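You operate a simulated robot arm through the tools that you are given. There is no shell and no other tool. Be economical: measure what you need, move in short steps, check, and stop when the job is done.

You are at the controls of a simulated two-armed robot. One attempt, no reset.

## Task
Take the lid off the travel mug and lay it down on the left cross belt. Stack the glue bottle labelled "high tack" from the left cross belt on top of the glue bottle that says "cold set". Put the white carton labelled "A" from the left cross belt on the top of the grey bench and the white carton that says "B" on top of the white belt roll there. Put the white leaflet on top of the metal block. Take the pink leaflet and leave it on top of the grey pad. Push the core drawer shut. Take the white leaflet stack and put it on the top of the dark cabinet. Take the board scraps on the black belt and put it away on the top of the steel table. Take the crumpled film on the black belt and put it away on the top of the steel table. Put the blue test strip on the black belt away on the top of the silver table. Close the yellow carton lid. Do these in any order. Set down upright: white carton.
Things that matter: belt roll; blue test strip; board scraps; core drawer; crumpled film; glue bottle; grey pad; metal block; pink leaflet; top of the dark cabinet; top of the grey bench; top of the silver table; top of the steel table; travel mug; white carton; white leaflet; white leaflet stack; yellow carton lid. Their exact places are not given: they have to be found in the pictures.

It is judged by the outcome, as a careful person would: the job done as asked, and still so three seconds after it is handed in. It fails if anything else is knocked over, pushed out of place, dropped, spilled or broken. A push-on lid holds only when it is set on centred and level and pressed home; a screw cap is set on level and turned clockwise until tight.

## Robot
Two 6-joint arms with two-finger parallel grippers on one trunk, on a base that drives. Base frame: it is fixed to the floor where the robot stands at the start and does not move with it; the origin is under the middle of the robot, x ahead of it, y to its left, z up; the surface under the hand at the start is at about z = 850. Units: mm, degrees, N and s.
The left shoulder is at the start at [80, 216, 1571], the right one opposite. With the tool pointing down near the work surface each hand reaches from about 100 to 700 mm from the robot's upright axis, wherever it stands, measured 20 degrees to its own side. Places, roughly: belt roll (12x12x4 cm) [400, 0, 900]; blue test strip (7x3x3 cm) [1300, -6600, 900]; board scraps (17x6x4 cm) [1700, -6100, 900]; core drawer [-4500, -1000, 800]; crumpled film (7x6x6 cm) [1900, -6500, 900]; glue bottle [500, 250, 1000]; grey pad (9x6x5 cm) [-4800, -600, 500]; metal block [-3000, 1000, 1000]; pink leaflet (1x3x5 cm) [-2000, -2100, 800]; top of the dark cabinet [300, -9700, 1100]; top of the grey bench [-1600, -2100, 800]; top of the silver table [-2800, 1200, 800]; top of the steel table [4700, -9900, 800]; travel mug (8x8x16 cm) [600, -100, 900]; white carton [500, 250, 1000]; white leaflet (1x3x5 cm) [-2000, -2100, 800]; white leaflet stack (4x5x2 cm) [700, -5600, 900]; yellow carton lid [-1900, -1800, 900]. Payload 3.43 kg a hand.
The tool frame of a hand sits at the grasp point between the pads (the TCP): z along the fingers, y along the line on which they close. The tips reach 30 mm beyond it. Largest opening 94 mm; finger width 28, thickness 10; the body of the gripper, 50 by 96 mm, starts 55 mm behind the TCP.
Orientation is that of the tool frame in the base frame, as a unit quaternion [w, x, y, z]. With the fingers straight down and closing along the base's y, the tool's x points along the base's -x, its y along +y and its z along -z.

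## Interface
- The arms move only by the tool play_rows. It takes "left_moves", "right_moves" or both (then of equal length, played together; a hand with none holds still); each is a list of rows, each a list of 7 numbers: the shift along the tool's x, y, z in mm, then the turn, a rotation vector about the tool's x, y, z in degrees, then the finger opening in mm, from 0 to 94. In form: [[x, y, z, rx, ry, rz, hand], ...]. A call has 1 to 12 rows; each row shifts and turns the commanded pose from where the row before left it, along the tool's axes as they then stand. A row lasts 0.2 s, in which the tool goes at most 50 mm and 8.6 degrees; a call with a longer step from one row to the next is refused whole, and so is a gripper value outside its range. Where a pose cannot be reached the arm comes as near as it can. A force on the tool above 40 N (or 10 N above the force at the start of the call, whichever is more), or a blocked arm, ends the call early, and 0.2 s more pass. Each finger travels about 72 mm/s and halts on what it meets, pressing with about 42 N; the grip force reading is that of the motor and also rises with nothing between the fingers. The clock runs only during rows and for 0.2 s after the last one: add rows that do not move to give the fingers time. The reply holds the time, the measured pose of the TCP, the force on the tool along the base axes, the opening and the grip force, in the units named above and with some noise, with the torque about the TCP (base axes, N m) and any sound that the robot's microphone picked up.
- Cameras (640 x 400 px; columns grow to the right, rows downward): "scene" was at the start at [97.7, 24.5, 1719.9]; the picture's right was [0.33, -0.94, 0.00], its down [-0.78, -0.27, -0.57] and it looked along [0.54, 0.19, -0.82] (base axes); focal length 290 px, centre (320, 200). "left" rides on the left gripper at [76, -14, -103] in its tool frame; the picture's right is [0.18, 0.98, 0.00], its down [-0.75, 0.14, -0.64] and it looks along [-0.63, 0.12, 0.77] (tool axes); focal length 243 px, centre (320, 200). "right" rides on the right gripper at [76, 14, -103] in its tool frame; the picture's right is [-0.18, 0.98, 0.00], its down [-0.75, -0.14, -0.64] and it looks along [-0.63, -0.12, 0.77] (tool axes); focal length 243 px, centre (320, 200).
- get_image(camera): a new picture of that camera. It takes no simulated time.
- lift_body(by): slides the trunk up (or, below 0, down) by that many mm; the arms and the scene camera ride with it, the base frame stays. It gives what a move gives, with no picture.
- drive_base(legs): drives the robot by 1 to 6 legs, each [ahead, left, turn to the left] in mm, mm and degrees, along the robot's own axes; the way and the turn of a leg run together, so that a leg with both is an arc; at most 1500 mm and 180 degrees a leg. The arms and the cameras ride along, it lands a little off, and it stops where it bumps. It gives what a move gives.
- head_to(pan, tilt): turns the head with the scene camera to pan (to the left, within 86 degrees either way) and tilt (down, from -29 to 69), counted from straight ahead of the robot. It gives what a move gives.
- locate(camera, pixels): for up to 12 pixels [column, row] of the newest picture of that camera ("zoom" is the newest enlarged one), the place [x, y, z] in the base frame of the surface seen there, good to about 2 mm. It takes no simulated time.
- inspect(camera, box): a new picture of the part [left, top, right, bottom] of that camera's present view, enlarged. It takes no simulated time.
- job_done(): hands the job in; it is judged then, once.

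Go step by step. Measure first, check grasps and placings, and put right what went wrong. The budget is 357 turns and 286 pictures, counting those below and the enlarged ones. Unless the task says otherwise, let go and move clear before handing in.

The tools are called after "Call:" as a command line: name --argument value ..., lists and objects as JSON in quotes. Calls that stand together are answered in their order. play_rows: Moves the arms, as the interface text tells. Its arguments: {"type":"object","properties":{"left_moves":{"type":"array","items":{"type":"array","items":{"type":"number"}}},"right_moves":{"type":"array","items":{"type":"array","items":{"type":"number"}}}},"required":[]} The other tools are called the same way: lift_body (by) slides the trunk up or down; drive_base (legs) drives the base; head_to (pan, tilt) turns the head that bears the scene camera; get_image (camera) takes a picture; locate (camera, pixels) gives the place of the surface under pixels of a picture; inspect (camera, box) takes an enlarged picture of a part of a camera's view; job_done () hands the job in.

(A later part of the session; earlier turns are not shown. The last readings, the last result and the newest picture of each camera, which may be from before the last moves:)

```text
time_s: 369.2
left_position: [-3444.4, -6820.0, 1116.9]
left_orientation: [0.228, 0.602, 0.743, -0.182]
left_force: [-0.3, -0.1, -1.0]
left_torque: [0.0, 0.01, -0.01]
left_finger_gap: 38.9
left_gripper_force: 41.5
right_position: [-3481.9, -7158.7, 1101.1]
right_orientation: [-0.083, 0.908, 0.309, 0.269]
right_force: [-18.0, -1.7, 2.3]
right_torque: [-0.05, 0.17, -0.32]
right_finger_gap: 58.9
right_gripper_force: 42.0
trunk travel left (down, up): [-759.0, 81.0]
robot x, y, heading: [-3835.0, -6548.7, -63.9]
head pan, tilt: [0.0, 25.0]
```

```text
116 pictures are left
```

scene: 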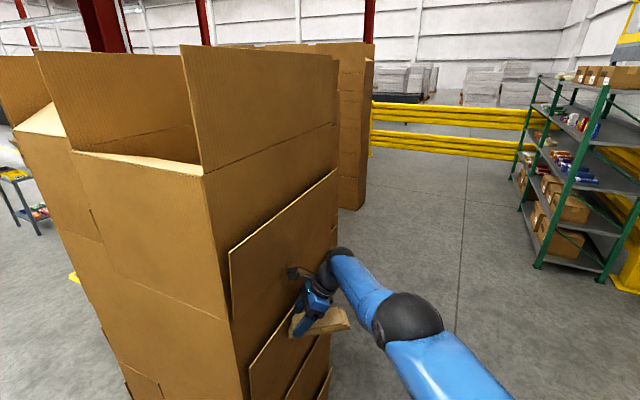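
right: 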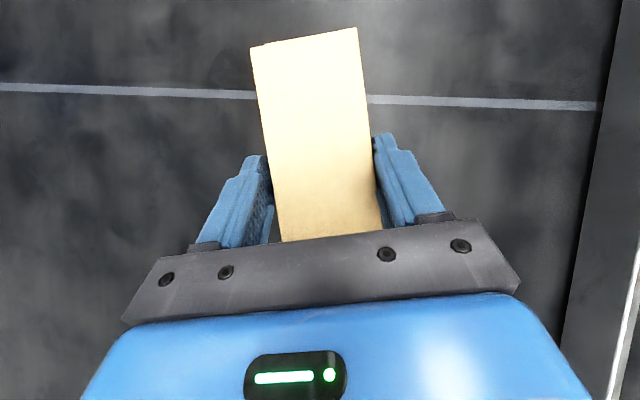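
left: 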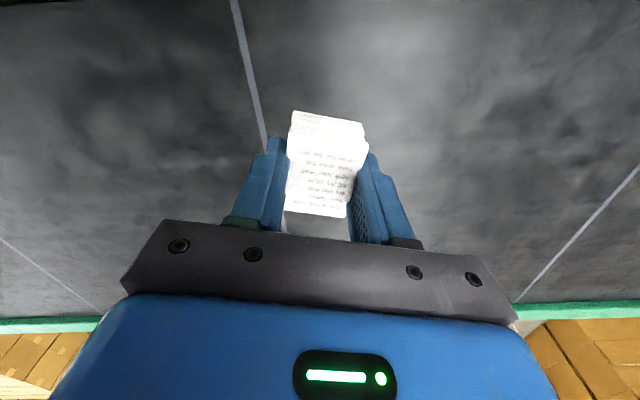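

The plank touched the tall cartons' side. Reverse the turn immediately and inspect.

Call:
drive_base --legs '[[0, 0, -22], [0, -150, 0]]'

Call:
head_to --pan 25 --tilt 30

Call:
get_image --camera "scene"

Call:
locate --camera "scene" --pixels '[[260, 250], [230, 230], [200, 150], [270, 200], [300, 300], [330, 330], [150, 330], [330, 250]]'

```text
time_s: 371.8
left_position: [-3719.9, -6960.4, 1114.9]
left_orientation: [0.186, 0.734, 0.613, -0.225]
left_force: [0.4, 0.4, -0.3]
left_torque: [0.01, 0.02, -0.01]
left_finger_gap: 38.9
left_gripper_force: 41.5
right_position: [-3882.7, -7259.3, 1098.1]
right_orientation: [-0.031, 0.952, 0.129, 0.277]
right_force: [0.1, 0.0, -0.6]
right_torque: [0.0, 0.0, 0.0]
right_finger_gap: 58.7
right_gripper_force: 41.8
trunk travel left (down, up): [-759.0, 81.0]
robot x, y, heading: [-3985.6, -6562.3, -86.5]
head pan, tilt: [0.0, 25.0]
```

```text
time_s: 372.7
left_position: [-3724.4, -6961.7, 1115.5]
left_orientation: [0.187, 0.735, 0.612, -0.224]
left_force: [0.2, -1.0, 0.3]
left_torque: [0.01, -0.02, 0.02]
left_finger_gap: 38.9
left_gripper_force: 41.7
right_position: [-3886.6, -7258.3, 1099.3]
right_orientation: [-0.031, 0.951, 0.128, 0.279]
right_force: [-0.5, 0.2, 1.0]
right_torque: [0.03, -0.04, -0.01]
right_finger_gap: 58.4
right_gripper_force: 42.3
trunk travel left (down, up): [-759.0, 81.0]
robot x, y, heading: [-3985.6, -6563.2, -86.6]
head pan, tilt: [25.0, 30.0]
```

```text
115 pictures are left
```

scene: 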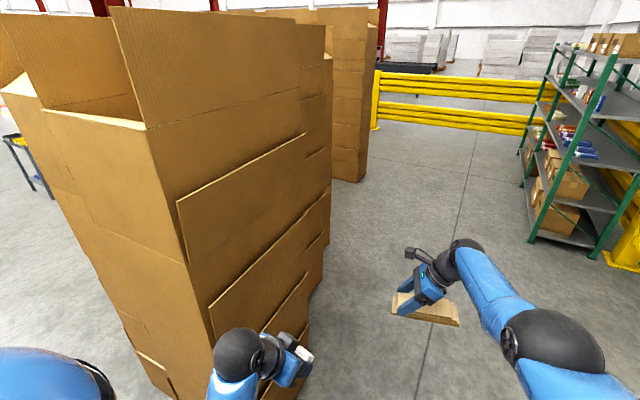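

```text
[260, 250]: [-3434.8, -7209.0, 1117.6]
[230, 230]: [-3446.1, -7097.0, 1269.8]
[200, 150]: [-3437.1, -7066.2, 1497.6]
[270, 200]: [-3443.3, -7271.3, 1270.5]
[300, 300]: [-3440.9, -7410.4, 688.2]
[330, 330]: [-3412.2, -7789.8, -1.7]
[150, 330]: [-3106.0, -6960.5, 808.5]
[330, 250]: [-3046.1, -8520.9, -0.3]
```

The cartons look undisturbed (faces as before). Retract the right arm, back up to make turning room, then turn and line up with the gap.

Call:
play_rows --right_moves '[[0, -35, 0, 0, 0, 0, 42], [0, -35, 0, 0, 0, 0, 42], [0, -35, 0, 0, 0, 0, 42], [0, -35, 0, 0, 0, 0, 42], [0, -35, 0, 0, 0, 0, 42]]'

Call:
drive_base --legs '[[-290, 0, 0], [0, 0, 86.6]]'

Call:
head_to --pan 0 --tilt 30

Call:
get_image --camera "scene"

```text
time_s: 373.9
left_position: [-3722.5, -6960.8, 1114.9]
left_orientation: [0.187, 0.735, 0.612, -0.225]
left_force: [0.0, 0.6, -0.5]
left_torque: [0.04, 0.03, -0.02]
left_finger_gap: 38.9
left_gripper_force: 42.1
right_position: [-3883.0, -7244.1, 1053.1]
right_orientation: [-0.032, 0.952, 0.128, 0.278]
right_force: [-0.1, 0.7, -0.1]
right_torque: [-0.01, -0.06, 0.01]
right_finger_gap: 58.7
right_gripper_force: 42.3
right hand out of reach, approached as far as the arm can: row 1, 2, 3, 4, 5
trunk travel left (down, up): [-759.0, 81.0]
robot x, y, heading: [-3986.7, -6557.7, -86.5]
head pan, tilt: [25.0, 30.0]
```

```text
time_s: 379.6
left_position: [-3591.4, -6024.1, 1116.2]
left_orientation: [0.29, 0.109, 0.95, -0.033]
left_force: [-0.2, -0.5, -0.3]
left_torque: [0.01, 0.0, 0.0]
left_finger_gap: 38.7
left_gripper_force: 41.6
right_position: [-3316.4, -6197.3, 1053.8]
right_orientation: [-0.216, 0.6, 0.749, 0.181]
right_force: [-0.1, -0.7, 0.2]
right_torque: [-0.01, 0.01, 0.01]
right_finger_gap: 58.6
right_gripper_force: 42.2
trunk travel left (down, up): [-759.0, 81.0]
robot x, y, heading: [-4006.3, -6272.4, 0.7]
head pan, tilt: [25.0, 30.0]
```

```text
time_s: 380.5
left_position: [-3591.8, -6023.4, 1115.7]
left_orientation: [0.291, 0.11, 0.95, -0.034]
left_force: [-0.1, -0.5, -0.6]
left_torque: [-0.01, 0.01, 0.02]
left_finger_gap: 38.8
left_gripper_force: 41.5
right_position: [-3316.1, -6196.9, 1053.1]
right_orientation: [-0.215, 0.6, 0.749, 0.18]
right_force: [0.1, -0.4, 0.7]
right_torque: [0.03, 0.0, 0.01]
right_finger_gap: 58.7
right_gripper_force: 42.4
trunk travel left (down, up): [-759.0, 81.0]
robot x, y, heading: [-4001.7, -6265.3, 0.8]
head pan, tilt: [0.0, 30.0]
```

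```text
114 pictures are left
```

scene: 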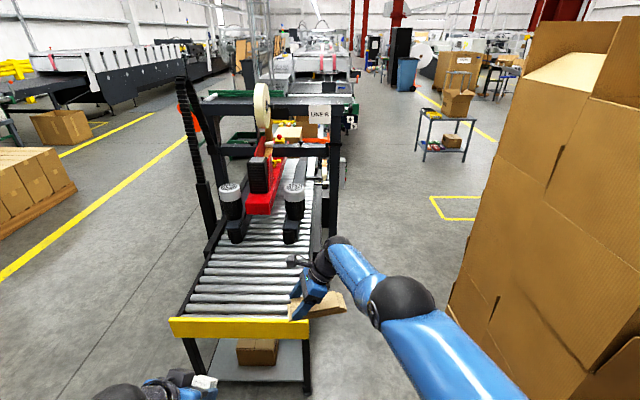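

Call:
drive_base --legs '[[0, -300, -0.8]]'

Call:
get_image --camera "scene"

Call:
locate --camera "scene" --pixels '[[230, 320], [270, 210], [265, 110], [270, 260], [470, 330], [500, 200], [350, 250], [260, 180], [420, 150]]'

```text
time_s: 382.5
left_position: [-3586.1, -6326.7, 1115.9]
left_orientation: [0.29, 0.115, 0.95, -0.037]
left_force: [-0.7, 0.8, -0.6]
left_torque: [-0.01, 0.02, -0.04]
left_finger_gap: 38.6
left_gripper_force: 42.0
right_position: [-3312.9, -6502.4, 1053.8]
right_orientation: [-0.213, 0.606, 0.745, 0.181]
right_force: [0.5, 0.9, -0.9]
right_torque: [-0.02, 0.0, -0.03]
right_finger_gap: 58.6
right_gripper_force: 41.9
trunk travel left (down, up): [-759.0, 81.0]
robot x, y, heading: [-4002.2, -6565.6, 0.2]
head pan, tilt: [0.0, 30.0]
```

```text
113 pictures are left
```

scene: 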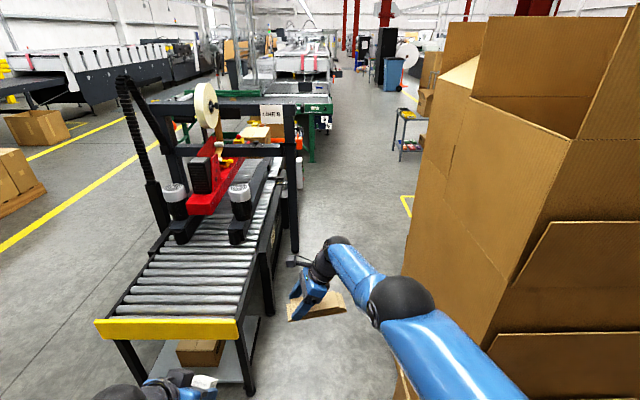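

```text
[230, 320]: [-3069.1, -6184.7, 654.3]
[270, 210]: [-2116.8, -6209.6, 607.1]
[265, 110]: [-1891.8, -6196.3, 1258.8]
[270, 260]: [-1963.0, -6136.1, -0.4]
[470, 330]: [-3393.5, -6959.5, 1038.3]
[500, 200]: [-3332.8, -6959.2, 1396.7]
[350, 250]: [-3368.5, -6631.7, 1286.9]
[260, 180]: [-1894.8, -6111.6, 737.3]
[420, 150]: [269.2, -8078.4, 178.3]
```

Call:
drive_base --legs '[[600, -28, -0.2], [700, 0, 0]]'

Call:
get_image --camera "scene"

```text
time_s: 389.4
left_position: [-2282.4, -6366.3, 1116.3]
left_orientation: [0.29, 0.121, 0.949, -0.037]
left_force: [-0.1, 0.6, -0.9]
left_torque: [-0.01, 0.01, -0.03]
left_finger_gap: 38.5
left_gripper_force: 42.2
right_position: [-2009.0, -6545.6, 1054.0]
right_orientation: [-0.213, 0.609, 0.742, 0.183]
right_force: [0.3, 0.2, -0.6]
right_torque: [-0.01, -0.01, 0.0]
right_finger_gap: 58.7
right_gripper_force: 41.3
trunk travel left (down, up): [-759.0, 81.0]
robot x, y, heading: [-2701.5, -6600.8, -0.5]
head pan, tilt: [0.0, 30.0]
```

```text
112 pictures are left
```

scene: 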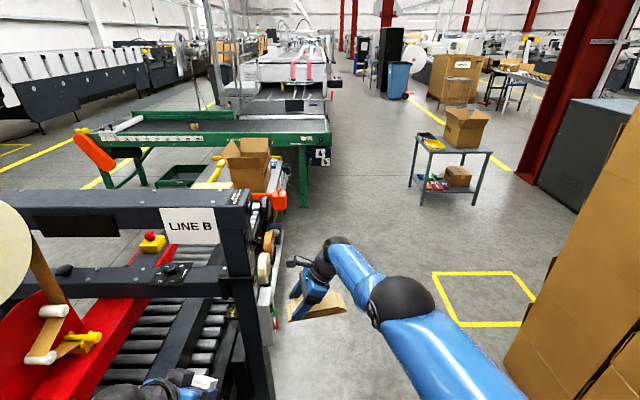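

Call:
locate --camera "scene" --pixels '[[600, 110], [575, 100], [540, 190], [625, 105], [500, 140], [430, 190], [470, 205], [475, 330]]'

Call:
drive_base --legs '[[1000, -30, 0.5], [600, -100, 0], [0, 0, -60]]'

Call:
get_image --camera "scene"

```text
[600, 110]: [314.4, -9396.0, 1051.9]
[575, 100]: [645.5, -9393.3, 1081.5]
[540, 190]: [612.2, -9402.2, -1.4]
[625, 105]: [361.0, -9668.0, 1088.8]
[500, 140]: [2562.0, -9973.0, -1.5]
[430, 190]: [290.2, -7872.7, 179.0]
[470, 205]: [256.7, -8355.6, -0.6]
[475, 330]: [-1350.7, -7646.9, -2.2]
```

```text
time_s: 391.9
left_position: [-1918.7, -6380.0, 1111.0]
left_orientation: [0.28, 0.123, 0.951, -0.042]
left_force: [-27.1, -0.2, 11.1]
left_torque: [0.2, 0.09, 0.47]
left_finger_gap: 39.1
left_gripper_force: 41.8
right_position: [-1642.8, -6557.7, 1050.9]
right_orientation: [-0.214, 0.609, 0.742, 0.18]
right_force: [1.6, -0.1, -0.4]
right_torque: [-0.01, 0.05, 0.04]
right_finger_gap: 58.5
right_gripper_force: 42.4
trunk travel left (down, up): [-759.0, 81.0]
robot x, y, heading: [-2330.5, -6614.4, -0.9]
head pan, tilt: [0.0, 30.0]
stopped in leg 1: the force on the tool passed its limit at 62 N (the readings are from after the stop); the commanded pose is now the measured one
```

```text
111 pictures are left
```

scene: 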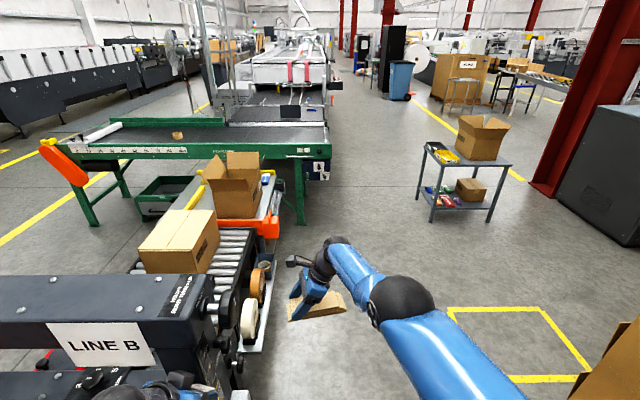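

The left hand touched the sealer's beam. Back up, pull the left hand inward, and pass again.

Call:
drive_base --legs '[[-100, 0, 0.9]]'

Call:
play_rows --left_moves '[[0, -25, 0, 0, 0, 0, 28], [0, -25, 0, 0, 0, 0, 28], [0, -25, 0, 0, 0, 0, 28], [0, -25, 0, 0, 0, 0, 28], [0, -15, 0, 0, 0, 0, 28]]'

Call:
get_image --camera "scene"

Call:
locate --camera "scene" --pixels '[[200, 300], [250, 300], [240, 330], [230, 230], [260, 240], [210, 360]]'

```text
time_s: 393.1
left_position: [-2014.6, -6376.9, 1111.3]
left_orientation: [0.28, 0.116, 0.952, -0.038]
left_force: [0.3, 0.2, -0.3]
left_torque: [-0.04, 0.04, 0.0]
left_finger_gap: 38.7
left_gripper_force: 42.2
right_position: [-1738.1, -6551.0, 1049.6]
right_orientation: [-0.218, 0.604, 0.745, 0.179]
right_force: [1.2, 0.1, -0.1]
right_torque: [0.0, -0.01, 0.02]
right_finger_gap: 58.6
right_gripper_force: 42.3
trunk travel left (down, up): [-759.0, 81.0]
robot x, y, heading: [-2434.2, -6616.1, 0.2]
head pan, tilt: [0.0, 30.0]
```

```text
time_s: 394.3
left_position: [-2030.9, -6487.5, 1102.4]
left_orientation: [0.283, 0.115, 0.951, -0.038]
left_force: [-1.0, -0.6, -0.1]
left_torque: [0.02, -0.01, 0.03]
left_finger_gap: 38.8
left_gripper_force: 42.2
left hand out of reach, approached as far as the arm can: row 1, 2, 3
right_position: [-1744.9, -6551.0, 1052.1]
right_orientation: [-0.215, 0.604, 0.746, 0.181]
right_force: [0.4, -1.1, -0.5]
right_torque: [0.01, 0.05, -0.01]
right_finger_gap: 58.6
right_gripper_force: 42.1
trunk travel left (down, up): [-759.0, 81.0]
robot x, y, heading: [-2430.2, -6614.9, 0.1]
head pan, tilt: [0.0, 30.0]
```

```text
110 pictures are left
```

scene: 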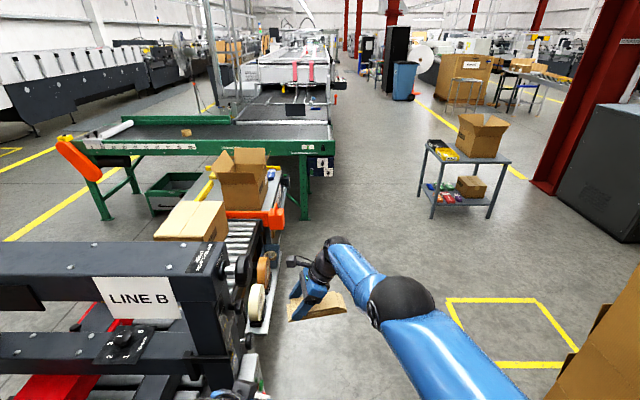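

```text
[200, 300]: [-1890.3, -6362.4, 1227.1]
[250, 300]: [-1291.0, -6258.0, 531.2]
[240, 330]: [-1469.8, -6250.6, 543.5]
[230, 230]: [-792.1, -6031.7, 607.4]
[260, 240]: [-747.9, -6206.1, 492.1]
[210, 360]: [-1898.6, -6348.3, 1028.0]
```

Call:
drive_base --legs '[[0, -60, 0], [400, -200, 0], [900, -100, 0], [0, 0, -60]]'

Call:
get_image --camera "scene"

```text
time_s: 404.6
left_position: [-839.7, -7258.4, 1102.5]
left_orientation: [0.225, 0.585, 0.759, -0.176]
left_force: [0.5, 0.4, -0.3]
left_torque: [0.01, 0.03, -0.03]
left_finger_gap: 38.8
left_gripper_force: 42.3
right_position: [-756.2, -7539.8, 1053.7]
right_orientation: [-0.091, 0.9, 0.334, 0.264]
right_force: [0.2, 0.1, 0.7]
right_torque: [0.0, 0.02, -0.02]
right_finger_gap: 58.3
right_gripper_force: 42.4
trunk travel left (down, up): [-759.0, 81.0]
robot x, y, heading: [-1142.1, -6964.7, -61.1]
head pan, tilt: [0.0, 30.0]
```

```text
109 pictures are left
```

scene: 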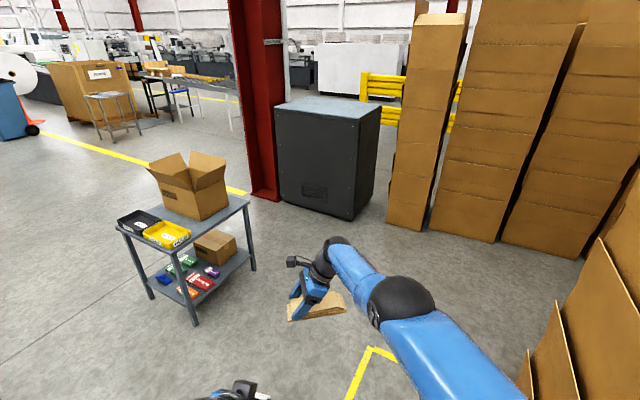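

Through. Locate the dark cabinet and the cart.

Call:
locate --camera "scene" --pixels '[[276, 110], [355, 120], [378, 113], [320, 105], [355, 215], [280, 198], [390, 220], [250, 270], [195, 320], [150, 295]]'

Call:
head_to --pan 0 --tilt 20

```text
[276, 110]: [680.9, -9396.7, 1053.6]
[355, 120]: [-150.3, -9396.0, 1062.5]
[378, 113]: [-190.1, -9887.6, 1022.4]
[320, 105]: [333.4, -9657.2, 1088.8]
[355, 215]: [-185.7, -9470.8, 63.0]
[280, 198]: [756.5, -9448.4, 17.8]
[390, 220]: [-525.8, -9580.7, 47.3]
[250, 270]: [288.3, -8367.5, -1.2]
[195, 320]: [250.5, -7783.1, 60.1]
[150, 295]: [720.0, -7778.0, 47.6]
```

```text
time_s: 405.3
left_position: [-839.7, -7257.5, 1103.1]
left_orientation: [0.225, 0.585, 0.759, -0.177]
left_force: [0.0, -0.5, -0.5]
left_torque: [0.01, 0.01, 0.01]
left_finger_gap: 38.9
left_gripper_force: 41.8
right_position: [-755.7, -7540.7, 1052.1]
right_orientation: [-0.091, 0.9, 0.333, 0.264]
right_force: [-0.3, 0.0, 0.4]
right_torque: [0.0, 0.01, 0.0]
right_finger_gap: 58.6
right_gripper_force: 41.7
trunk travel left (down, up): [-759.0, 81.0]
robot x, y, heading: [-1146.4, -6966.4, -61.1]
head pan, tilt: [0.0, 20.0]
```

Cabinet top z≈1089, x −190…700, y −9396…−9890. Raise the trunk and right hand, then approach facing −y.

Call:
lift_body --by 80

Call:
play_rows --right_moves '[[8.4, 0, -12.4, 0, 0, 0, 42], [8.4, 0, -12.4, 0, 0, 0, 42], [8.4, 0, -12.4, 0, 0, 0, 42]]'

Call:
drive_base --legs '[[0, 0, -29], [767, 500, 0], [767, 500, 0]]'

Call:
get_image --camera "scene"

```text
time_s: 406.5
left_position: [-839.2, -7257.9, 1183.7]
left_orientation: [0.224, 0.585, 0.759, -0.177]
left_force: [0.2, 0.3, -0.6]
left_torque: [0.06, 0.02, 0.01]
left_finger_gap: 39.0
left_gripper_force: 42.2
right_position: [-756.6, -7539.5, 1133.2]
right_orientation: [-0.092, 0.9, 0.334, 0.264]
right_force: [0.2, 0.9, -0.2]
right_torque: [0.0, 0.02, -0.03]
right_finger_gap: 58.5
right_gripper_force: 41.6
trunk travel left (down, up): [-839.0, 1.0]
robot x, y, heading: [-1141.8, -6965.4, -61.1]
head pan, tilt: [0.0, 20.0]
```

```text
time_s: 407.3
left_position: [-839.7, -7258.0, 1182.7]
left_orientation: [0.225, 0.585, 0.759, -0.177]
left_force: [0.1, 0.7, 0.3]
left_torque: [-0.01, -0.01, -0.04]
left_finger_gap: 38.9
left_gripper_force: 41.8
right_position: [-747.8, -7546.5, 1175.2]
right_orientation: [-0.093, 0.9, 0.335, 0.263]
right_force: [0.2, 0.3, -0.7]
right_torque: [0.01, -0.01, 0.02]
right_finger_gap: 58.6
right_gripper_force: 42.6
right hand out of reach, approached as far as the arm can: row 1, 2, 3
trunk travel left (down, up): [-839.0, 1.0]
robot x, y, heading: [-1145.9, -6966.4, -61.1]
head pan, tilt: [0.0, 20.0]
```

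```text
time_s: 417.9
left_position: [-22.3, -8888.4, 1181.8]
left_orientation: [0.172, 0.757, 0.588, -0.228]
left_force: [0.4, -0.7, 0.1]
left_torque: [0.02, 0.02, -0.01]
left_finger_gap: 38.7
left_gripper_force: 42.4
right_position: [-83.3, -9186.4, 1174.7]
right_orientation: [-0.024, 0.955, 0.098, 0.28]
right_force: [-1.2, -0.5, -0.8]
right_torque: [-0.01, 0.01, -0.03]
right_finger_gap: 58.4
right_gripper_force: 42.0
trunk travel left (down, up): [-839.0, 1.0]
robot x, y, heading: [-145.6, -8491.0, -90.0]
head pan, tilt: [0.0, 20.0]
```

```text
108 pictures are left
```

scene: 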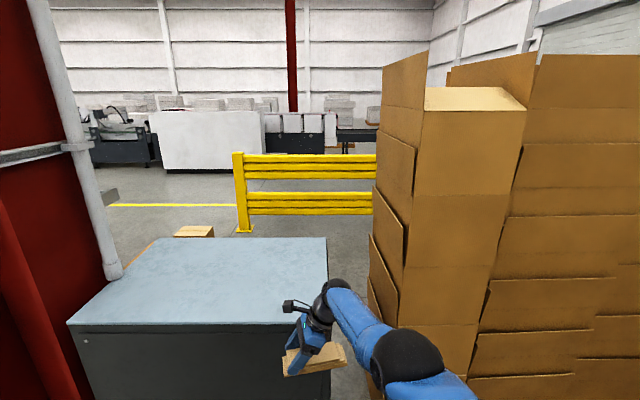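

Call:
drive_base --legs '[[250, 250, 0], [350, 0, 0]]'

Call:
head_to --pan 15 --tilt 45

Call:
get_image --camera "scene"

Call:
get_image --camera "left"

```text
time_s: 422.1
left_position: [228.5, -9493.1, 1181.0]
left_orientation: [0.173, 0.755, 0.591, -0.226]
left_force: [0.0, 0.2, -0.7]
left_torque: [-0.01, 0.0, 0.04]
left_finger_gap: 38.9
left_gripper_force: 41.7
right_position: [170.9, -9792.8, 1174.4]
right_orientation: [-0.024, 0.954, 0.101, 0.28]
right_force: [0.1, -0.1, -0.4]
right_torque: [0.04, 0.01, -0.01]
right_finger_gap: 58.4
right_gripper_force: 42.3
trunk travel left (down, up): [-839.0, 1.0]
robot x, y, heading: [99.5, -9093.7, -89.9]
head pan, tilt: [0.0, 20.0]
stopped in leg 2: the robot was blocked; the commanded pose is now the measured one
```

```text
time_s: 423.0
left_position: [229.6, -9494.4, 1181.2]
left_orientation: [0.173, 0.755, 0.591, -0.226]
left_force: [-0.1, 0.8, -1.0]
left_torque: [0.0, 0.01, 0.0]
left_finger_gap: 39.0
left_gripper_force: 42.1
right_position: [169.6, -9792.2, 1174.8]
right_orientation: [-0.026, 0.954, 0.101, 0.28]
right_force: [0.2, -0.2, -0.3]
right_torque: [0.01, -0.05, 0.04]
right_finger_gap: 58.6
right_gripper_force: 42.0
trunk travel left (down, up): [-839.0, 1.0]
robot x, y, heading: [103.1, -9091.5, -89.4]
head pan, tilt: [15.0, 45.0]
```

```text
107 pictures are left
```

scene: 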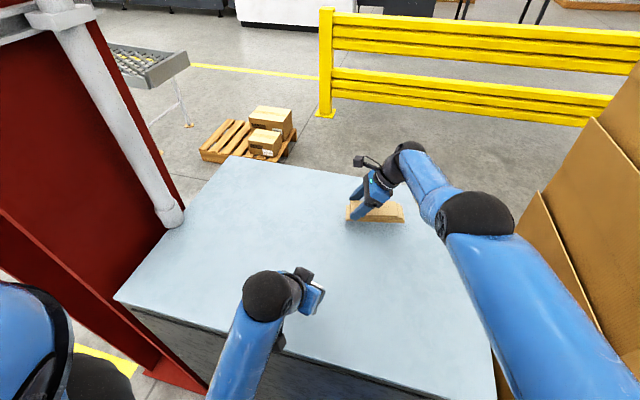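

```text
106 pictures are left
```

left: 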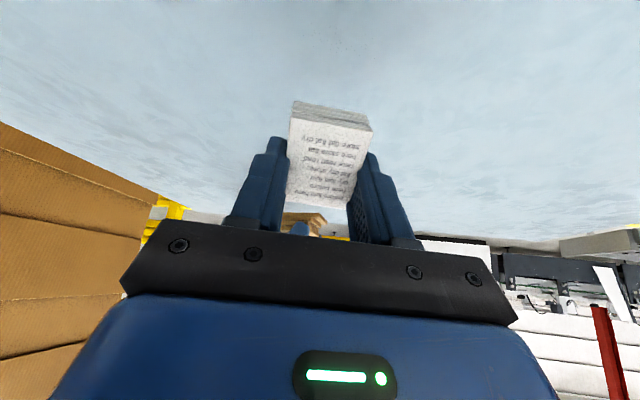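

Call:
play_rows --left_moves '[[10.7, 0, 15.7, 0, 0, 0, 28], [10.7, 0, 15.7, 0, 0, 0, 28], [0, 0, 0, 0, 6, 0, 28], [0, 0, 0, 0, 6, 0, 28], [0, 0, 0, 0, 4, 0, 28], [0, 0, 0, 0, 0, 0, 28]]'

Call:
inspect --camera "left" --box '[220, 60, 440, 240]'

```text
time_s: 424.4
left_position: [229.8, -9491.3, 1134.8]
left_orientation: [0.09, 0.778, 0.609, -0.122]
left_force: [0.8, -0.7, 0.6]
left_torque: [-0.05, 0.0, -0.01]
left_finger_gap: 39.0
left_gripper_force: 41.9
left hand out of reach, approached as far as the arm can: row 5
right_position: [170.9, -9790.2, 1175.5]
right_orientation: [-0.024, 0.954, 0.102, 0.28]
right_force: [0.1, -0.5, 0.2]
right_torque: [-0.01, -0.04, 0.0]
right_finger_gap: 58.5
right_gripper_force: 42.0
trunk travel left (down, up): [-839.0, 1.0]
robot x, y, heading: [104.7, -9091.5, -89.7]
head pan, tilt: [15.0, 45.0]
```

```text
2.22 times, centred on (330, 150) of left
```

zoom: 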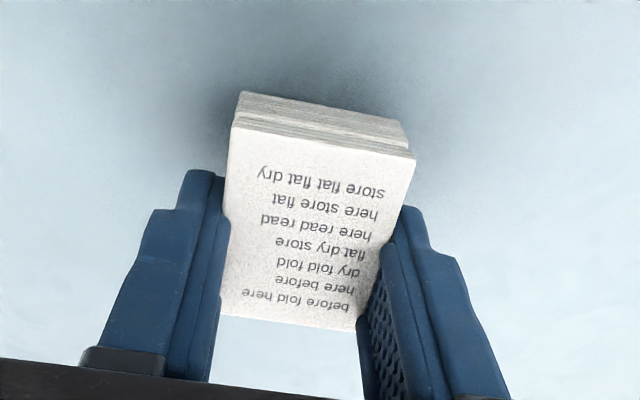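

Call:
play_rows --left_moves '[[1.2, 0, 3.8, 0, 0, 0, 28], [0.4, 0, 1.2, 0, 0, 0, 28], [0.4, 0, 1.2, 0, 0, 0, 28], [0.3, 0, 1, 0, 0, 0, 28], [0, 0, 0, 0, 0, 0, 28]]'

```text
time_s: 425.6
left_position: [229.2, -9491.5, 1128.6]
left_orientation: [0.09, 0.779, 0.609, -0.121]
left_force: [1.1, 0.2, 9.6]
left_torque: [0.21, -0.2, -0.01]
left_finger_gap: 38.9
left_gripper_force: 41.7
right_position: [170.1, -9790.8, 1175.7]
right_orientation: [-0.025, 0.954, 0.102, 0.28]
right_force: [-0.1, 0.1, 0.2]
right_torque: [-0.02, -0.01, 0.01]
right_finger_gap: 58.7
right_gripper_force: 42.0
trunk travel left (down, up): [-839.0, 1.0]
robot x, y, heading: [100.6, -9093.9, -89.8]
head pan, tilt: [15.0, 45.0]
```

Back edge touches (9.6 N). Try levelling a bit more, then open and lift.

Call:
play_rows --left_moves '[[0, 0, 0, 0, 4, 0, 28], [0, 0, 0, 0, 0, 0, 44], [0, 0, 0, 0, 0, 0, 58], [0, 0, 0, 0, 0, 0, 64], [-5, 0, -12, 0, 0, 0, 64], [-10, 0, -25, 0, 0, 0, 64], [-8, 0, -20, 0, -4, 0, 64]]'

Call:
get_image --camera "left"

Call:
inspect --camera "scene" --box '[200, 180, 420, 350]'

```text
time_s: 426.0
left_position: [228.1, -9494.0, 1122.6]
left_orientation: [0.08, 0.78, 0.612, -0.106]
left_force: [0.9, 9.6, 21.8]
left_torque: [0.3, -0.54, 0.13]
left_finger_gap: 44.8
left_gripper_force: 0.6
left hand out of reach, approached as far as the arm can: row 1
right_position: [170.3, -9787.4, 1177.4]
right_orientation: [-0.025, 0.954, 0.103, 0.28]
right_force: [0.2, 0.6, -0.8]
right_torque: [0.01, 0.0, 0.01]
right_finger_gap: 58.4
right_gripper_force: 42.3
trunk travel left (down, up): [-839.0, 1.0]
robot x, y, heading: [101.3, -9090.8, -90.0]
head pan, tilt: [15.0, 45.0]
stopped in row 2 (left hand): the force on the tool passed its limit at 63 N (the readings are from after the stop); the commanded pose is now the measured one
```

```text
104 pictures are left
```

left: 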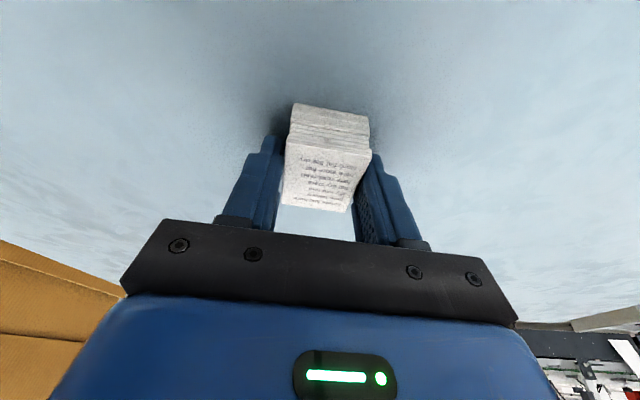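

```text
2.35 times, centred on (310, 265) of scene
```

zoom: 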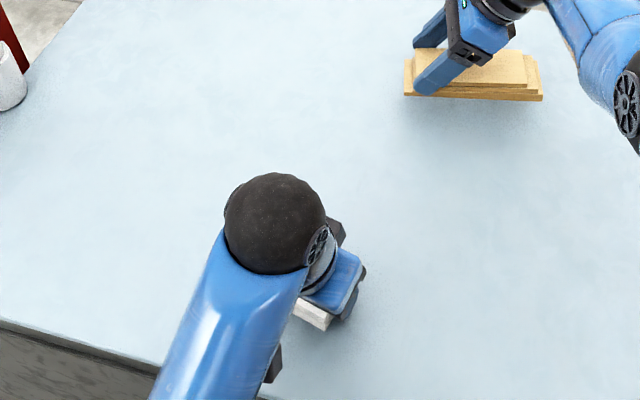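

Call:
play_rows --left_moves '[[-1.5, 0, -5, 0, 0, 0, 46], [0, 0, 0, 0, 0, 0, 58], [0, 0, 0, 0, 0, 0, 64], [-5, 0, -12, 0, 0, 0, 64], [-12, 0, -20, 0, -4, 0, 64], [-12, 0, -20, 0, -4, 0, 64], [0, 0, 0, 0, 0, 0, 64]]'

Call:
get_image --camera "left"

```text
time_s: 427.6
left_position: [225.8, -9506.5, 1167.7]
left_orientation: [0.122, 0.771, 0.605, -0.159]
left_force: [0.1, 0.2, 0.0]
left_torque: [0.02, -0.01, -0.01]
left_finger_gap: 64.0
left_gripper_force: 0.1
left hand out of reach, approached as far as the arm can: row 4
right_position: [170.1, -9790.5, 1175.9]
right_orientation: [-0.024, 0.954, 0.102, 0.279]
right_force: [0.7, -0.6, -0.5]
right_torque: [-0.01, 0.0, 0.01]
right_finger_gap: 58.4
right_gripper_force: 41.5
trunk travel left (down, up): [-839.0, 1.0]
robot x, y, heading: [103.1, -9091.8, -89.7]
head pan, tilt: [15.0, 45.0]
```

```text
102 pictures are left
```

left: 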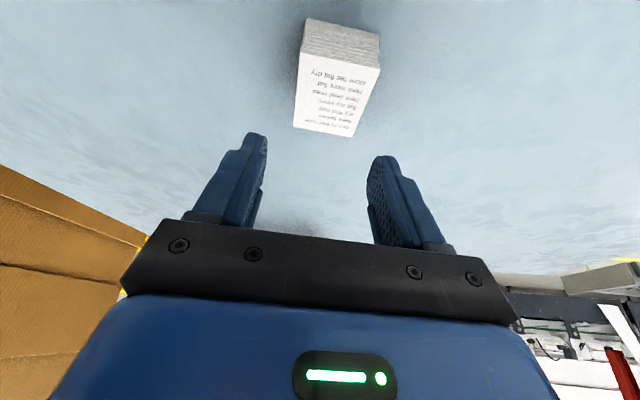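

Stack stands on the cabinet. Now go round to the back of the black belt for the film.

Call:
drive_base --legs '[[-330, 0, 0], [0, 0, 90], [1200, 0, 0], [300, 900, 0]]'

Call:
head_to --pan 30 --tilt 25

Call:
get_image --camera "scene"

```text
time_s: 443.9
left_position: [1990.7, -7704.4, 1168.4]
left_orientation: [0.2, 0.105, 0.974, -0.024]
left_force: [0.1, -0.2, -0.9]
left_torque: [0.01, -0.03, 0.01]
left_finger_gap: 63.8
left_gripper_force: 0.0
right_position: [2274.9, -7751.6, 1175.9]
right_orientation: [-0.217, 0.593, 0.755, 0.178]
right_force: [-0.4, -0.7, -1.3]
right_torque: [0.03, -0.02, 0.0]
right_finger_gap: 58.5
right_gripper_force: 42.0
trunk travel left (down, up): [-839.0, 1.0]
robot x, y, heading: [1579.3, -7840.2, 1.6]
head pan, tilt: [15.0, 45.0]
```

```text
time_s: 444.7
left_position: [1990.5, -7703.9, 1169.5]
left_orientation: [0.199, 0.105, 0.974, -0.025]
left_force: [0.7, 0.2, -0.7]
left_torque: [0.03, -0.01, 0.0]
left_finger_gap: 63.9
left_gripper_force: 0.0
right_position: [2275.9, -7750.8, 1175.1]
right_orientation: [-0.218, 0.593, 0.755, 0.177]
right_force: [-0.7, 0.7, -0.4]
right_torque: [0.01, -0.02, 0.01]
right_finger_gap: 58.8
right_gripper_force: 41.8
trunk travel left (down, up): [-839.0, 1.0]
robot x, y, heading: [1577.9, -7837.4, 1.8]
head pan, tilt: [30.0, 25.0]
```

```text
101 pictures are left
```

scene: 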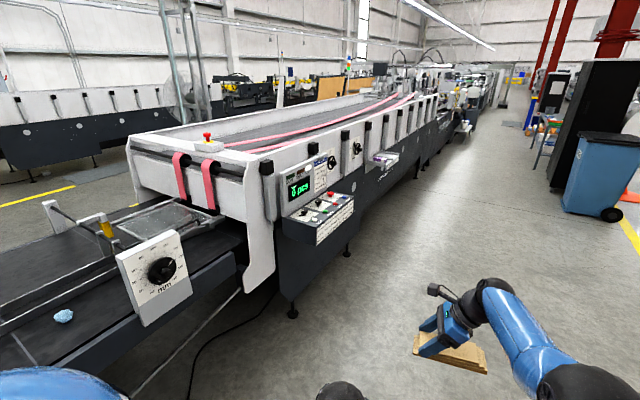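

Call:
locate --camera "scene" --pixels '[[63, 316], [63, 308], [155, 275], [125, 270], [185, 240], [245, 285], [20, 300], [150, 330], [90, 345]]'

```text
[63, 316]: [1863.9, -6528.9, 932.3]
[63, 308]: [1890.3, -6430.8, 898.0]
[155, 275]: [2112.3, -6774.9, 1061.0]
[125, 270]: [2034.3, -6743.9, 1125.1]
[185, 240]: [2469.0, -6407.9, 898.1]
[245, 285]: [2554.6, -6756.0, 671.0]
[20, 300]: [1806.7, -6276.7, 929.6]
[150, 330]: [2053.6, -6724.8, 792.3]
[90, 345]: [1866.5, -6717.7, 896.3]
```

Call:
play_rows --right_moves '[[-33, 0, -22.5, 0, 0, 0, 42], [-33, 0, -22.5, 0, 0, 0, 42], [-33, 0, -22.5, 0, 0, 0, 42], [-33, 0, -22.5, 0, 0, 0, 42], [-33, 0, -22.5, 0, 0, 0, 42], [0, 0, 0, 0, 0, 0, 42]]'

Call:
drive_base --legs '[[350, 300, 0], [0, 0, 88.2]]'

Call:
head_to --pan 10 --tilt 40

Call:
get_image --camera "scene"

```text
time_s: 446.1
left_position: [1989.7, -7703.9, 1167.8]
left_orientation: [0.2, 0.105, 0.974, -0.025]
left_force: [0.2, 0.2, 0.5]
left_torque: [-0.05, 0.02, -0.01]
left_finger_gap: 64.0
left_gripper_force: 0.0
right_position: [2306.8, -7946.7, 1182.5]
right_orientation: [-0.217, 0.592, 0.755, 0.177]
right_force: [-0.2, -0.3, -0.1]
right_torque: [0.01, 0.03, 0.03]
right_finger_gap: 58.6
right_gripper_force: 41.8
right hand out of reach, approached as far as the arm can: row 4, 5
trunk travel left (down, up): [-839.0, 1.0]
robot x, y, heading: [1580.7, -7838.0, 1.9]
head pan, tilt: [30.0, 25.0]
```

```text
time_s: 452.7
left_position: [1789.1, -7117.2, 1169.3]
left_orientation: [0.159, -0.615, 0.762, 0.125]
left_force: [-0.3, -0.6, 0.1]
left_torque: [0.0, 0.02, 0.02]
left_finger_gap: 64.2
left_gripper_force: 0.1
right_position: [2031.7, -6801.6, 1185.0]
right_orientation: [-0.279, -0.115, 0.953, -0.029]
right_force: [3.0, -15.8, -1.7]
right_torque: [-0.76, 0.09, -2.18]
right_finger_gap: 59.3
right_gripper_force: 42.2
trunk travel left (down, up): [-839.0, 1.0]
robot x, y, heading: [1923.6, -7524.9, 91.8]
head pan, tilt: [30.0, 25.0]
```

```text
time_s: 453.5
left_position: [1788.9, -7115.3, 1169.0]
left_orientation: [0.159, -0.614, 0.763, 0.124]
left_force: [-0.3, -0.7, -0.4]
left_torque: [0.0, -0.04, 0.02]
left_finger_gap: 64.1
left_gripper_force: 0.1
right_position: [2031.7, -6801.0, 1182.8]
right_orientation: [-0.279, -0.113, 0.953, -0.03]
right_force: [0.3, -9.8, -0.8]
right_torque: [-0.46, 0.08, -1.34]
right_finger_gap: 59.2
right_gripper_force: 41.6
trunk travel left (down, up): [-839.0, 1.0]
robot x, y, heading: [1923.0, -7525.3, 91.8]
head pan, tilt: [10.0, 40.0]
```

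```text
100 pictures are left
```

scene: 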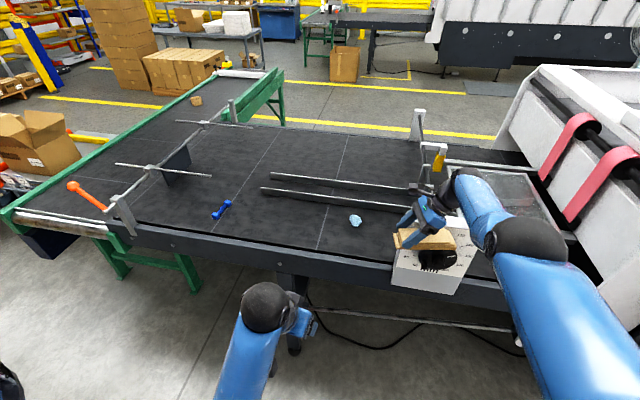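

The plank seems to be leaning on the dial plate (−10 N in y). Back away 120 mm at once.

Call:
drive_base --legs '[[-120, 0, 0]]'

Call:
inspect --camera "scene" --box '[380, 180, 520, 310]'

```text
time_s: 454.8
left_position: [1791.0, -7224.8, 1164.4]
left_orientation: [0.157, -0.616, 0.763, 0.121]
left_force: [0.1, 0.4, 0.0]
left_torque: [-0.03, 0.01, 0.01]
left_finger_gap: 64.1
left_gripper_force: 0.1
right_position: [2033.5, -6909.6, 1175.7]
right_orientation: [-0.279, -0.113, 0.953, -0.033]
right_force: [0.5, 0.1, -0.7]
right_torque: [-0.07, 0.03, 0.03]
right_finger_gap: 59.2
right_gripper_force: 41.6
trunk travel left (down, up): [-839.0, 1.0]
robot x, y, heading: [1924.6, -7643.9, 91.7]
head pan, tilt: [10.0, 40.0]
```

```text
3.08 times, centred on (450, 245) of scene
```

zoom: 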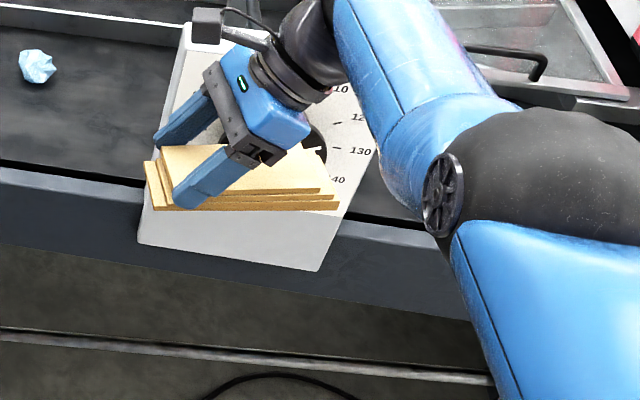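

Plate and dial look untouched. With the plank in the way here, deliver the scraps to the steel table first. Turn toward it.

Call:
drive_base --legs '[[-150, 0, 0], [0, 0, -135]]'

Call:
head_to --pan 0 --tilt 15

Call:
get_image --camera "scene"

```text
time_s: 461.6
left_position: [2325.1, -7977.5, 1168.4]
left_orientation: [0.176, 0.453, 0.868, -0.096]
left_force: [1.5, 1.6, -0.3]
left_torque: [0.01, 0.0, 0.02]
left_finger_gap: 64.1
left_gripper_force: 0.1
right_position: [2389.8, -8371.2, 1183.1]
right_orientation: [-0.139, 0.828, 0.485, 0.244]
right_force: [-0.4, 0.6, -1.1]
right_torque: [0.03, -0.03, -0.02]
right_finger_gap: 58.7
right_gripper_force: 42.1
trunk travel left (down, up): [-839.0, 1.0]
robot x, y, heading: [1929.8, -7796.6, -40.9]
head pan, tilt: [10.0, 40.0]
```

```text
time_s: 462.5
left_position: [2325.9, -7979.6, 1168.3]
left_orientation: [0.177, 0.453, 0.868, -0.095]
left_force: [0.3, 0.2, 0.0]
left_torque: [0.01, -0.02, -0.02]
left_finger_gap: 64.0
left_gripper_force: 0.0
right_position: [2391.0, -8372.2, 1182.0]
right_orientation: [-0.139, 0.828, 0.485, 0.244]
right_force: [0.0, 0.6, 0.0]
right_torque: [0.05, -0.02, 0.03]
right_finger_gap: 58.7
right_gripper_force: 42.4
trunk travel left (down, up): [-839.0, 1.0]
robot x, y, heading: [1933.5, -7800.8, -41.0]
head pan, tilt: [0.0, 15.0]
```

```text
98 pictures are left
```

scene: 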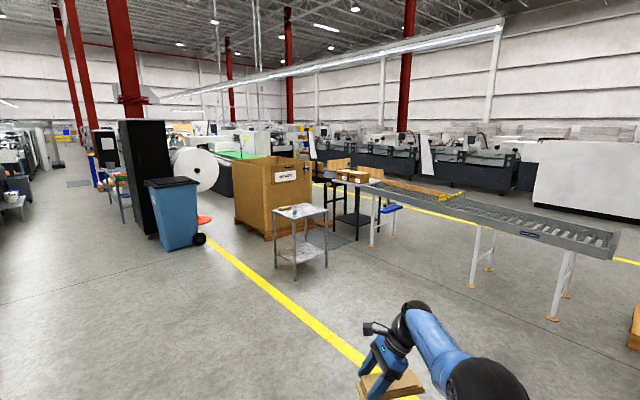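

Call:
inspect --camera "scene" --box '[220, 140, 440, 290]'

Call:
locate --camera "scene" --pixels '[[300, 212], [280, 208], [325, 212], [302, 205], [355, 185], [375, 185], [290, 250], [295, 275], [335, 178], [345, 225]]'

```text
2.67 times, centred on (330, 215) of scene
```

zoom: 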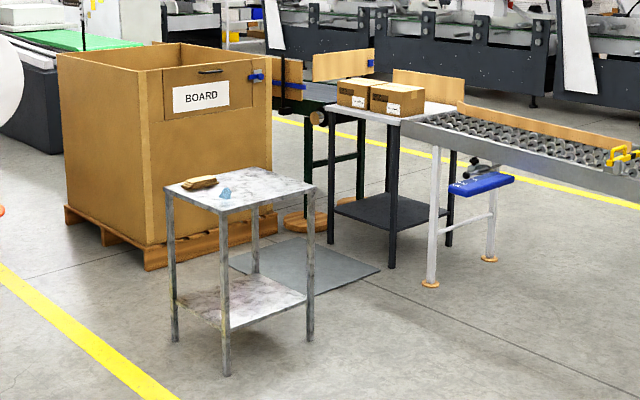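

```text
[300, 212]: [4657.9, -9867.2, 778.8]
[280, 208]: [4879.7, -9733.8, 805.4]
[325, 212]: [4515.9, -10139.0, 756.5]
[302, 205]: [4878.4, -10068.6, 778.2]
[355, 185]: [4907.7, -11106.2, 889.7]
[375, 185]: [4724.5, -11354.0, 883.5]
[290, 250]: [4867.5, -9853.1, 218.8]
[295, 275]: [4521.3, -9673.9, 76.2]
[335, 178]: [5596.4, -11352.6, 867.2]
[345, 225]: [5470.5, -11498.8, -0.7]
```

The steel table is at ≈(4700,−9900), z≈778, with room. Drive to its west side.

Call:
drive_base --legs '[[1300, -156, 0], [1250, -156, 0], [0, 0, 41]]'

Call:
head_to --pan 0 --tilt 40

Call:
get_image --camera "scene"

```text
time_s: 476.9
left_position: [4054.2, -9569.5, 1168.2]
left_orientation: [0.199, 0.116, 0.973, -0.026]
left_force: [0.7, -0.8, 0.1]
left_torque: [-0.01, -0.01, 0.0]
left_finger_gap: 64.0
left_gripper_force: 0.1
right_position: [4364.0, -9821.5, 1181.4]
right_orientation: [-0.215, 0.603, 0.747, 0.179]
right_force: [-0.2, -1.3, -1.0]
right_torque: [0.03, -0.01, -0.03]
right_finger_gap: 58.5
right_gripper_force: 42.0
trunk travel left (down, up): [-839.0, 1.0]
robot x, y, heading: [3638.4, -9691.5, 0.0]
head pan, tilt: [0.0, 15.0]
```

```text
time_s: 477.8
left_position: [4055.1, -9567.8, 1168.6]
left_orientation: [0.199, 0.118, 0.972, -0.028]
left_force: [0.5, -0.4, 0.2]
left_torque: [0.03, 0.01, 0.0]
left_finger_gap: 64.2
left_gripper_force: 0.0
right_position: [4364.4, -9820.9, 1182.3]
right_orientation: [-0.216, 0.604, 0.746, 0.179]
right_force: [0.6, -0.4, -0.3]
right_torque: [0.04, -0.01, 0.01]
right_finger_gap: 58.4
right_gripper_force: 42.0
trunk travel left (down, up): [-839.0, 1.0]
robot x, y, heading: [3639.6, -9696.6, 0.1]
head pan, tilt: [0.0, 40.0]
```

```text
96 pictures are left
```

scene: 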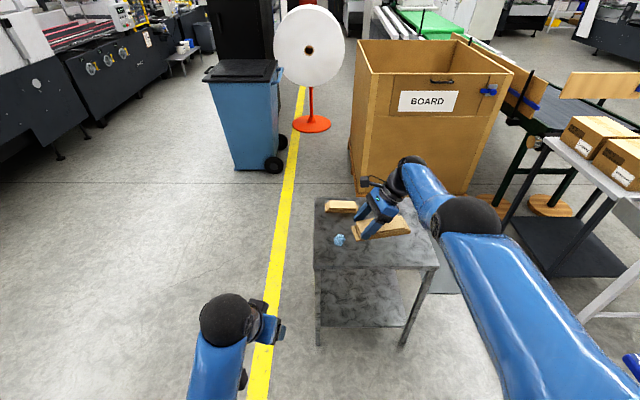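

Call:
locate --camera "scene" --pixels '[[320, 262], [432, 262], [318, 203], [340, 206], [340, 240], [415, 245], [380, 255], [345, 225]]'

Call:
inspect --camera "scene" --box '[300, 180, 450, 290]'

```text
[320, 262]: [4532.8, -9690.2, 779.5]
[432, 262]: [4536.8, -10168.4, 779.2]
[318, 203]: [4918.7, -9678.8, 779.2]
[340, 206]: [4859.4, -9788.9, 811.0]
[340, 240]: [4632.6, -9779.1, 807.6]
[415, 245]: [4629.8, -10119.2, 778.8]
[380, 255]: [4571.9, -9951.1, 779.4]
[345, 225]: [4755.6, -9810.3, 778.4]
```

```text
3.64 times, centred on (375, 235) of scene
```

zoom: 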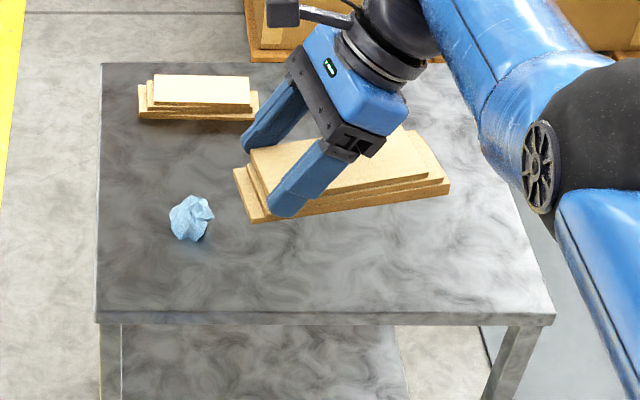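

Call:
drive_base --legs '[[390, -190, 0]]'

Call:
lift_body --by -300

Call:
get_image --camera "scene"

Call:
get_image --camera "right"

```text
time_s: 480.4
left_position: [4452.4, -9762.1, 1168.9]
left_orientation: [0.199, 0.123, 0.972, -0.029]
left_force: [-0.2, 1.2, -0.4]
left_torque: [-0.03, -0.03, 0.01]
left_finger_gap: 64.3
left_gripper_force: 0.1
right_position: [4758.7, -10016.5, 1183.8]
right_orientation: [-0.214, 0.607, 0.744, 0.181]
right_force: [-0.4, -0.6, -0.8]
right_torque: [0.04, 0.02, -0.01]
right_finger_gap: 58.5
right_gripper_force: 42.4
trunk travel left (down, up): [-839.0, 1.0]
robot x, y, heading: [4039.2, -9884.6, -0.2]
head pan, tilt: [0.0, 40.0]
```

```text
time_s: 483.4
left_position: [4454.8, -9763.4, 868.7]
left_orientation: [0.199, 0.123, 0.972, -0.028]
left_force: [0.3, 0.2, 0.6]
left_torque: [-0.04, -0.01, 0.01]
left_finger_gap: 63.9
left_gripper_force: 0.0
right_position: [4759.7, -10017.8, 882.0]
right_orientation: [-0.215, 0.607, 0.743, 0.18]
right_force: [-0.2, 0.3, 0.0]
right_torque: [0.02, -0.01, -0.03]
right_finger_gap: 58.5
right_gripper_force: 42.4
trunk travel left (down, up): [-539.0, 301.0]
robot x, y, heading: [4037.4, -9880.2, -0.0]
head pan, tilt: [0.0, 40.0]
```

```text
94 pictures are left
```

scene: 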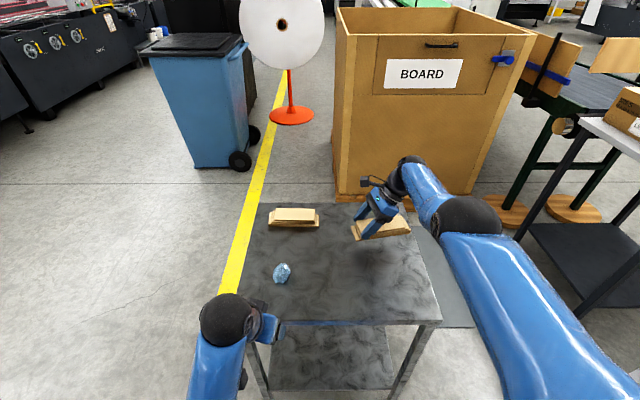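

```text
93 pictures are left
```

right: 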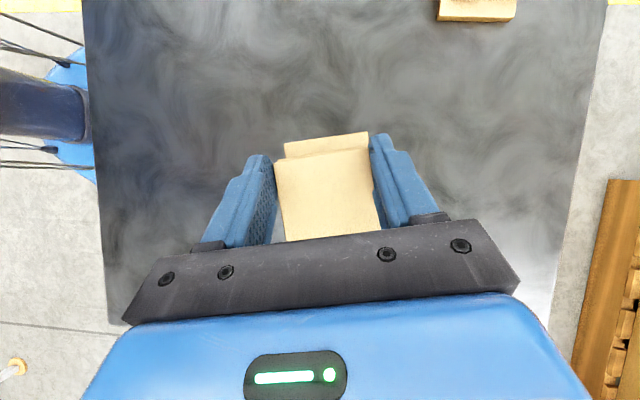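

Call:
inspect --camera "scene" --box '[335, 180, 425, 260]'

Call:
locate --camera "zoom" --pixels '[[135, 260], [420, 245], [150, 200], [400, 200], [280, 170], [350, 225]]'

```text
5.00 times, centred on (380, 220) of scene
```

zoom: 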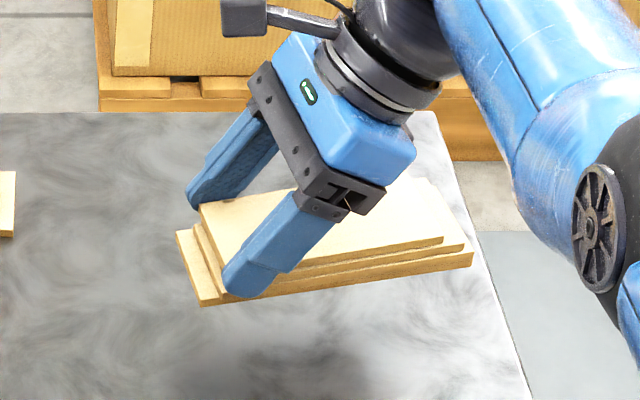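

```text
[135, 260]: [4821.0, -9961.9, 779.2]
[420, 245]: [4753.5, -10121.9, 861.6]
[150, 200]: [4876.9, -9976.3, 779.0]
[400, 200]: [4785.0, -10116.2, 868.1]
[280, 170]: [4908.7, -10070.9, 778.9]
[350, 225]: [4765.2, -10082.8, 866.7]
```

Call:
locate --camera "zoom" --pixels '[[225, 215], [230, 240], [205, 300], [190, 245], [468, 262], [440, 235], [455, 250]]'

```text
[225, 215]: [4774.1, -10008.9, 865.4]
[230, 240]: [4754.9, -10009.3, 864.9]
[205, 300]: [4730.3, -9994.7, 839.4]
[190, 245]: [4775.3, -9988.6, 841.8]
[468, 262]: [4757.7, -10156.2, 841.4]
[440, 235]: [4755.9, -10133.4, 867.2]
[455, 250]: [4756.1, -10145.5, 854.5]
```

Call:
play_rows --right_moves '[[-5.8, 0, 26.3, 0, 0, 0, 42], [-5.8, 0, 26.3, 0, 0, 0, 42], [-0.8, 0, 1.2, 0, 0, 0, 42], [-0.8, 0, 1.2, 0, 0, 0, 42], [0, 0, 0, 0, 0, 0, 42]]'

Call:
inspect --camera "scene" --box '[335, 180, 445, 280]'

```text
time_s: 484.6
left_position: [4454.0, -9763.3, 868.3]
left_orientation: [0.199, 0.124, 0.972, -0.029]
left_force: [0.8, 0.6, -0.2]
left_torque: [-0.01, 0.03, -0.03]
left_finger_gap: 64.4
left_gripper_force: 0.0
right_position: [4747.9, -10000.9, 830.8]
right_orientation: [-0.215, 0.607, 0.744, 0.18]
right_force: [-0.6, -0.2, -0.3]
right_torque: [0.01, 0.0, 0.0]
right_finger_gap: 58.9
right_gripper_force: 42.4
right hand out of reach, approached as far as the arm can: row 2
trunk travel left (down, up): [-539.0, 301.0]
robot x, y, heading: [4037.9, -9879.7, -0.1]
head pan, tilt: [0.0, 40.0]
```

```text
4.00 times, centred on (390, 230) of scene
```

zoom: 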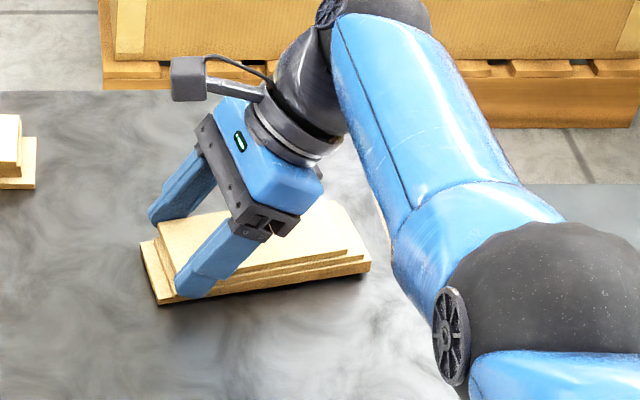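

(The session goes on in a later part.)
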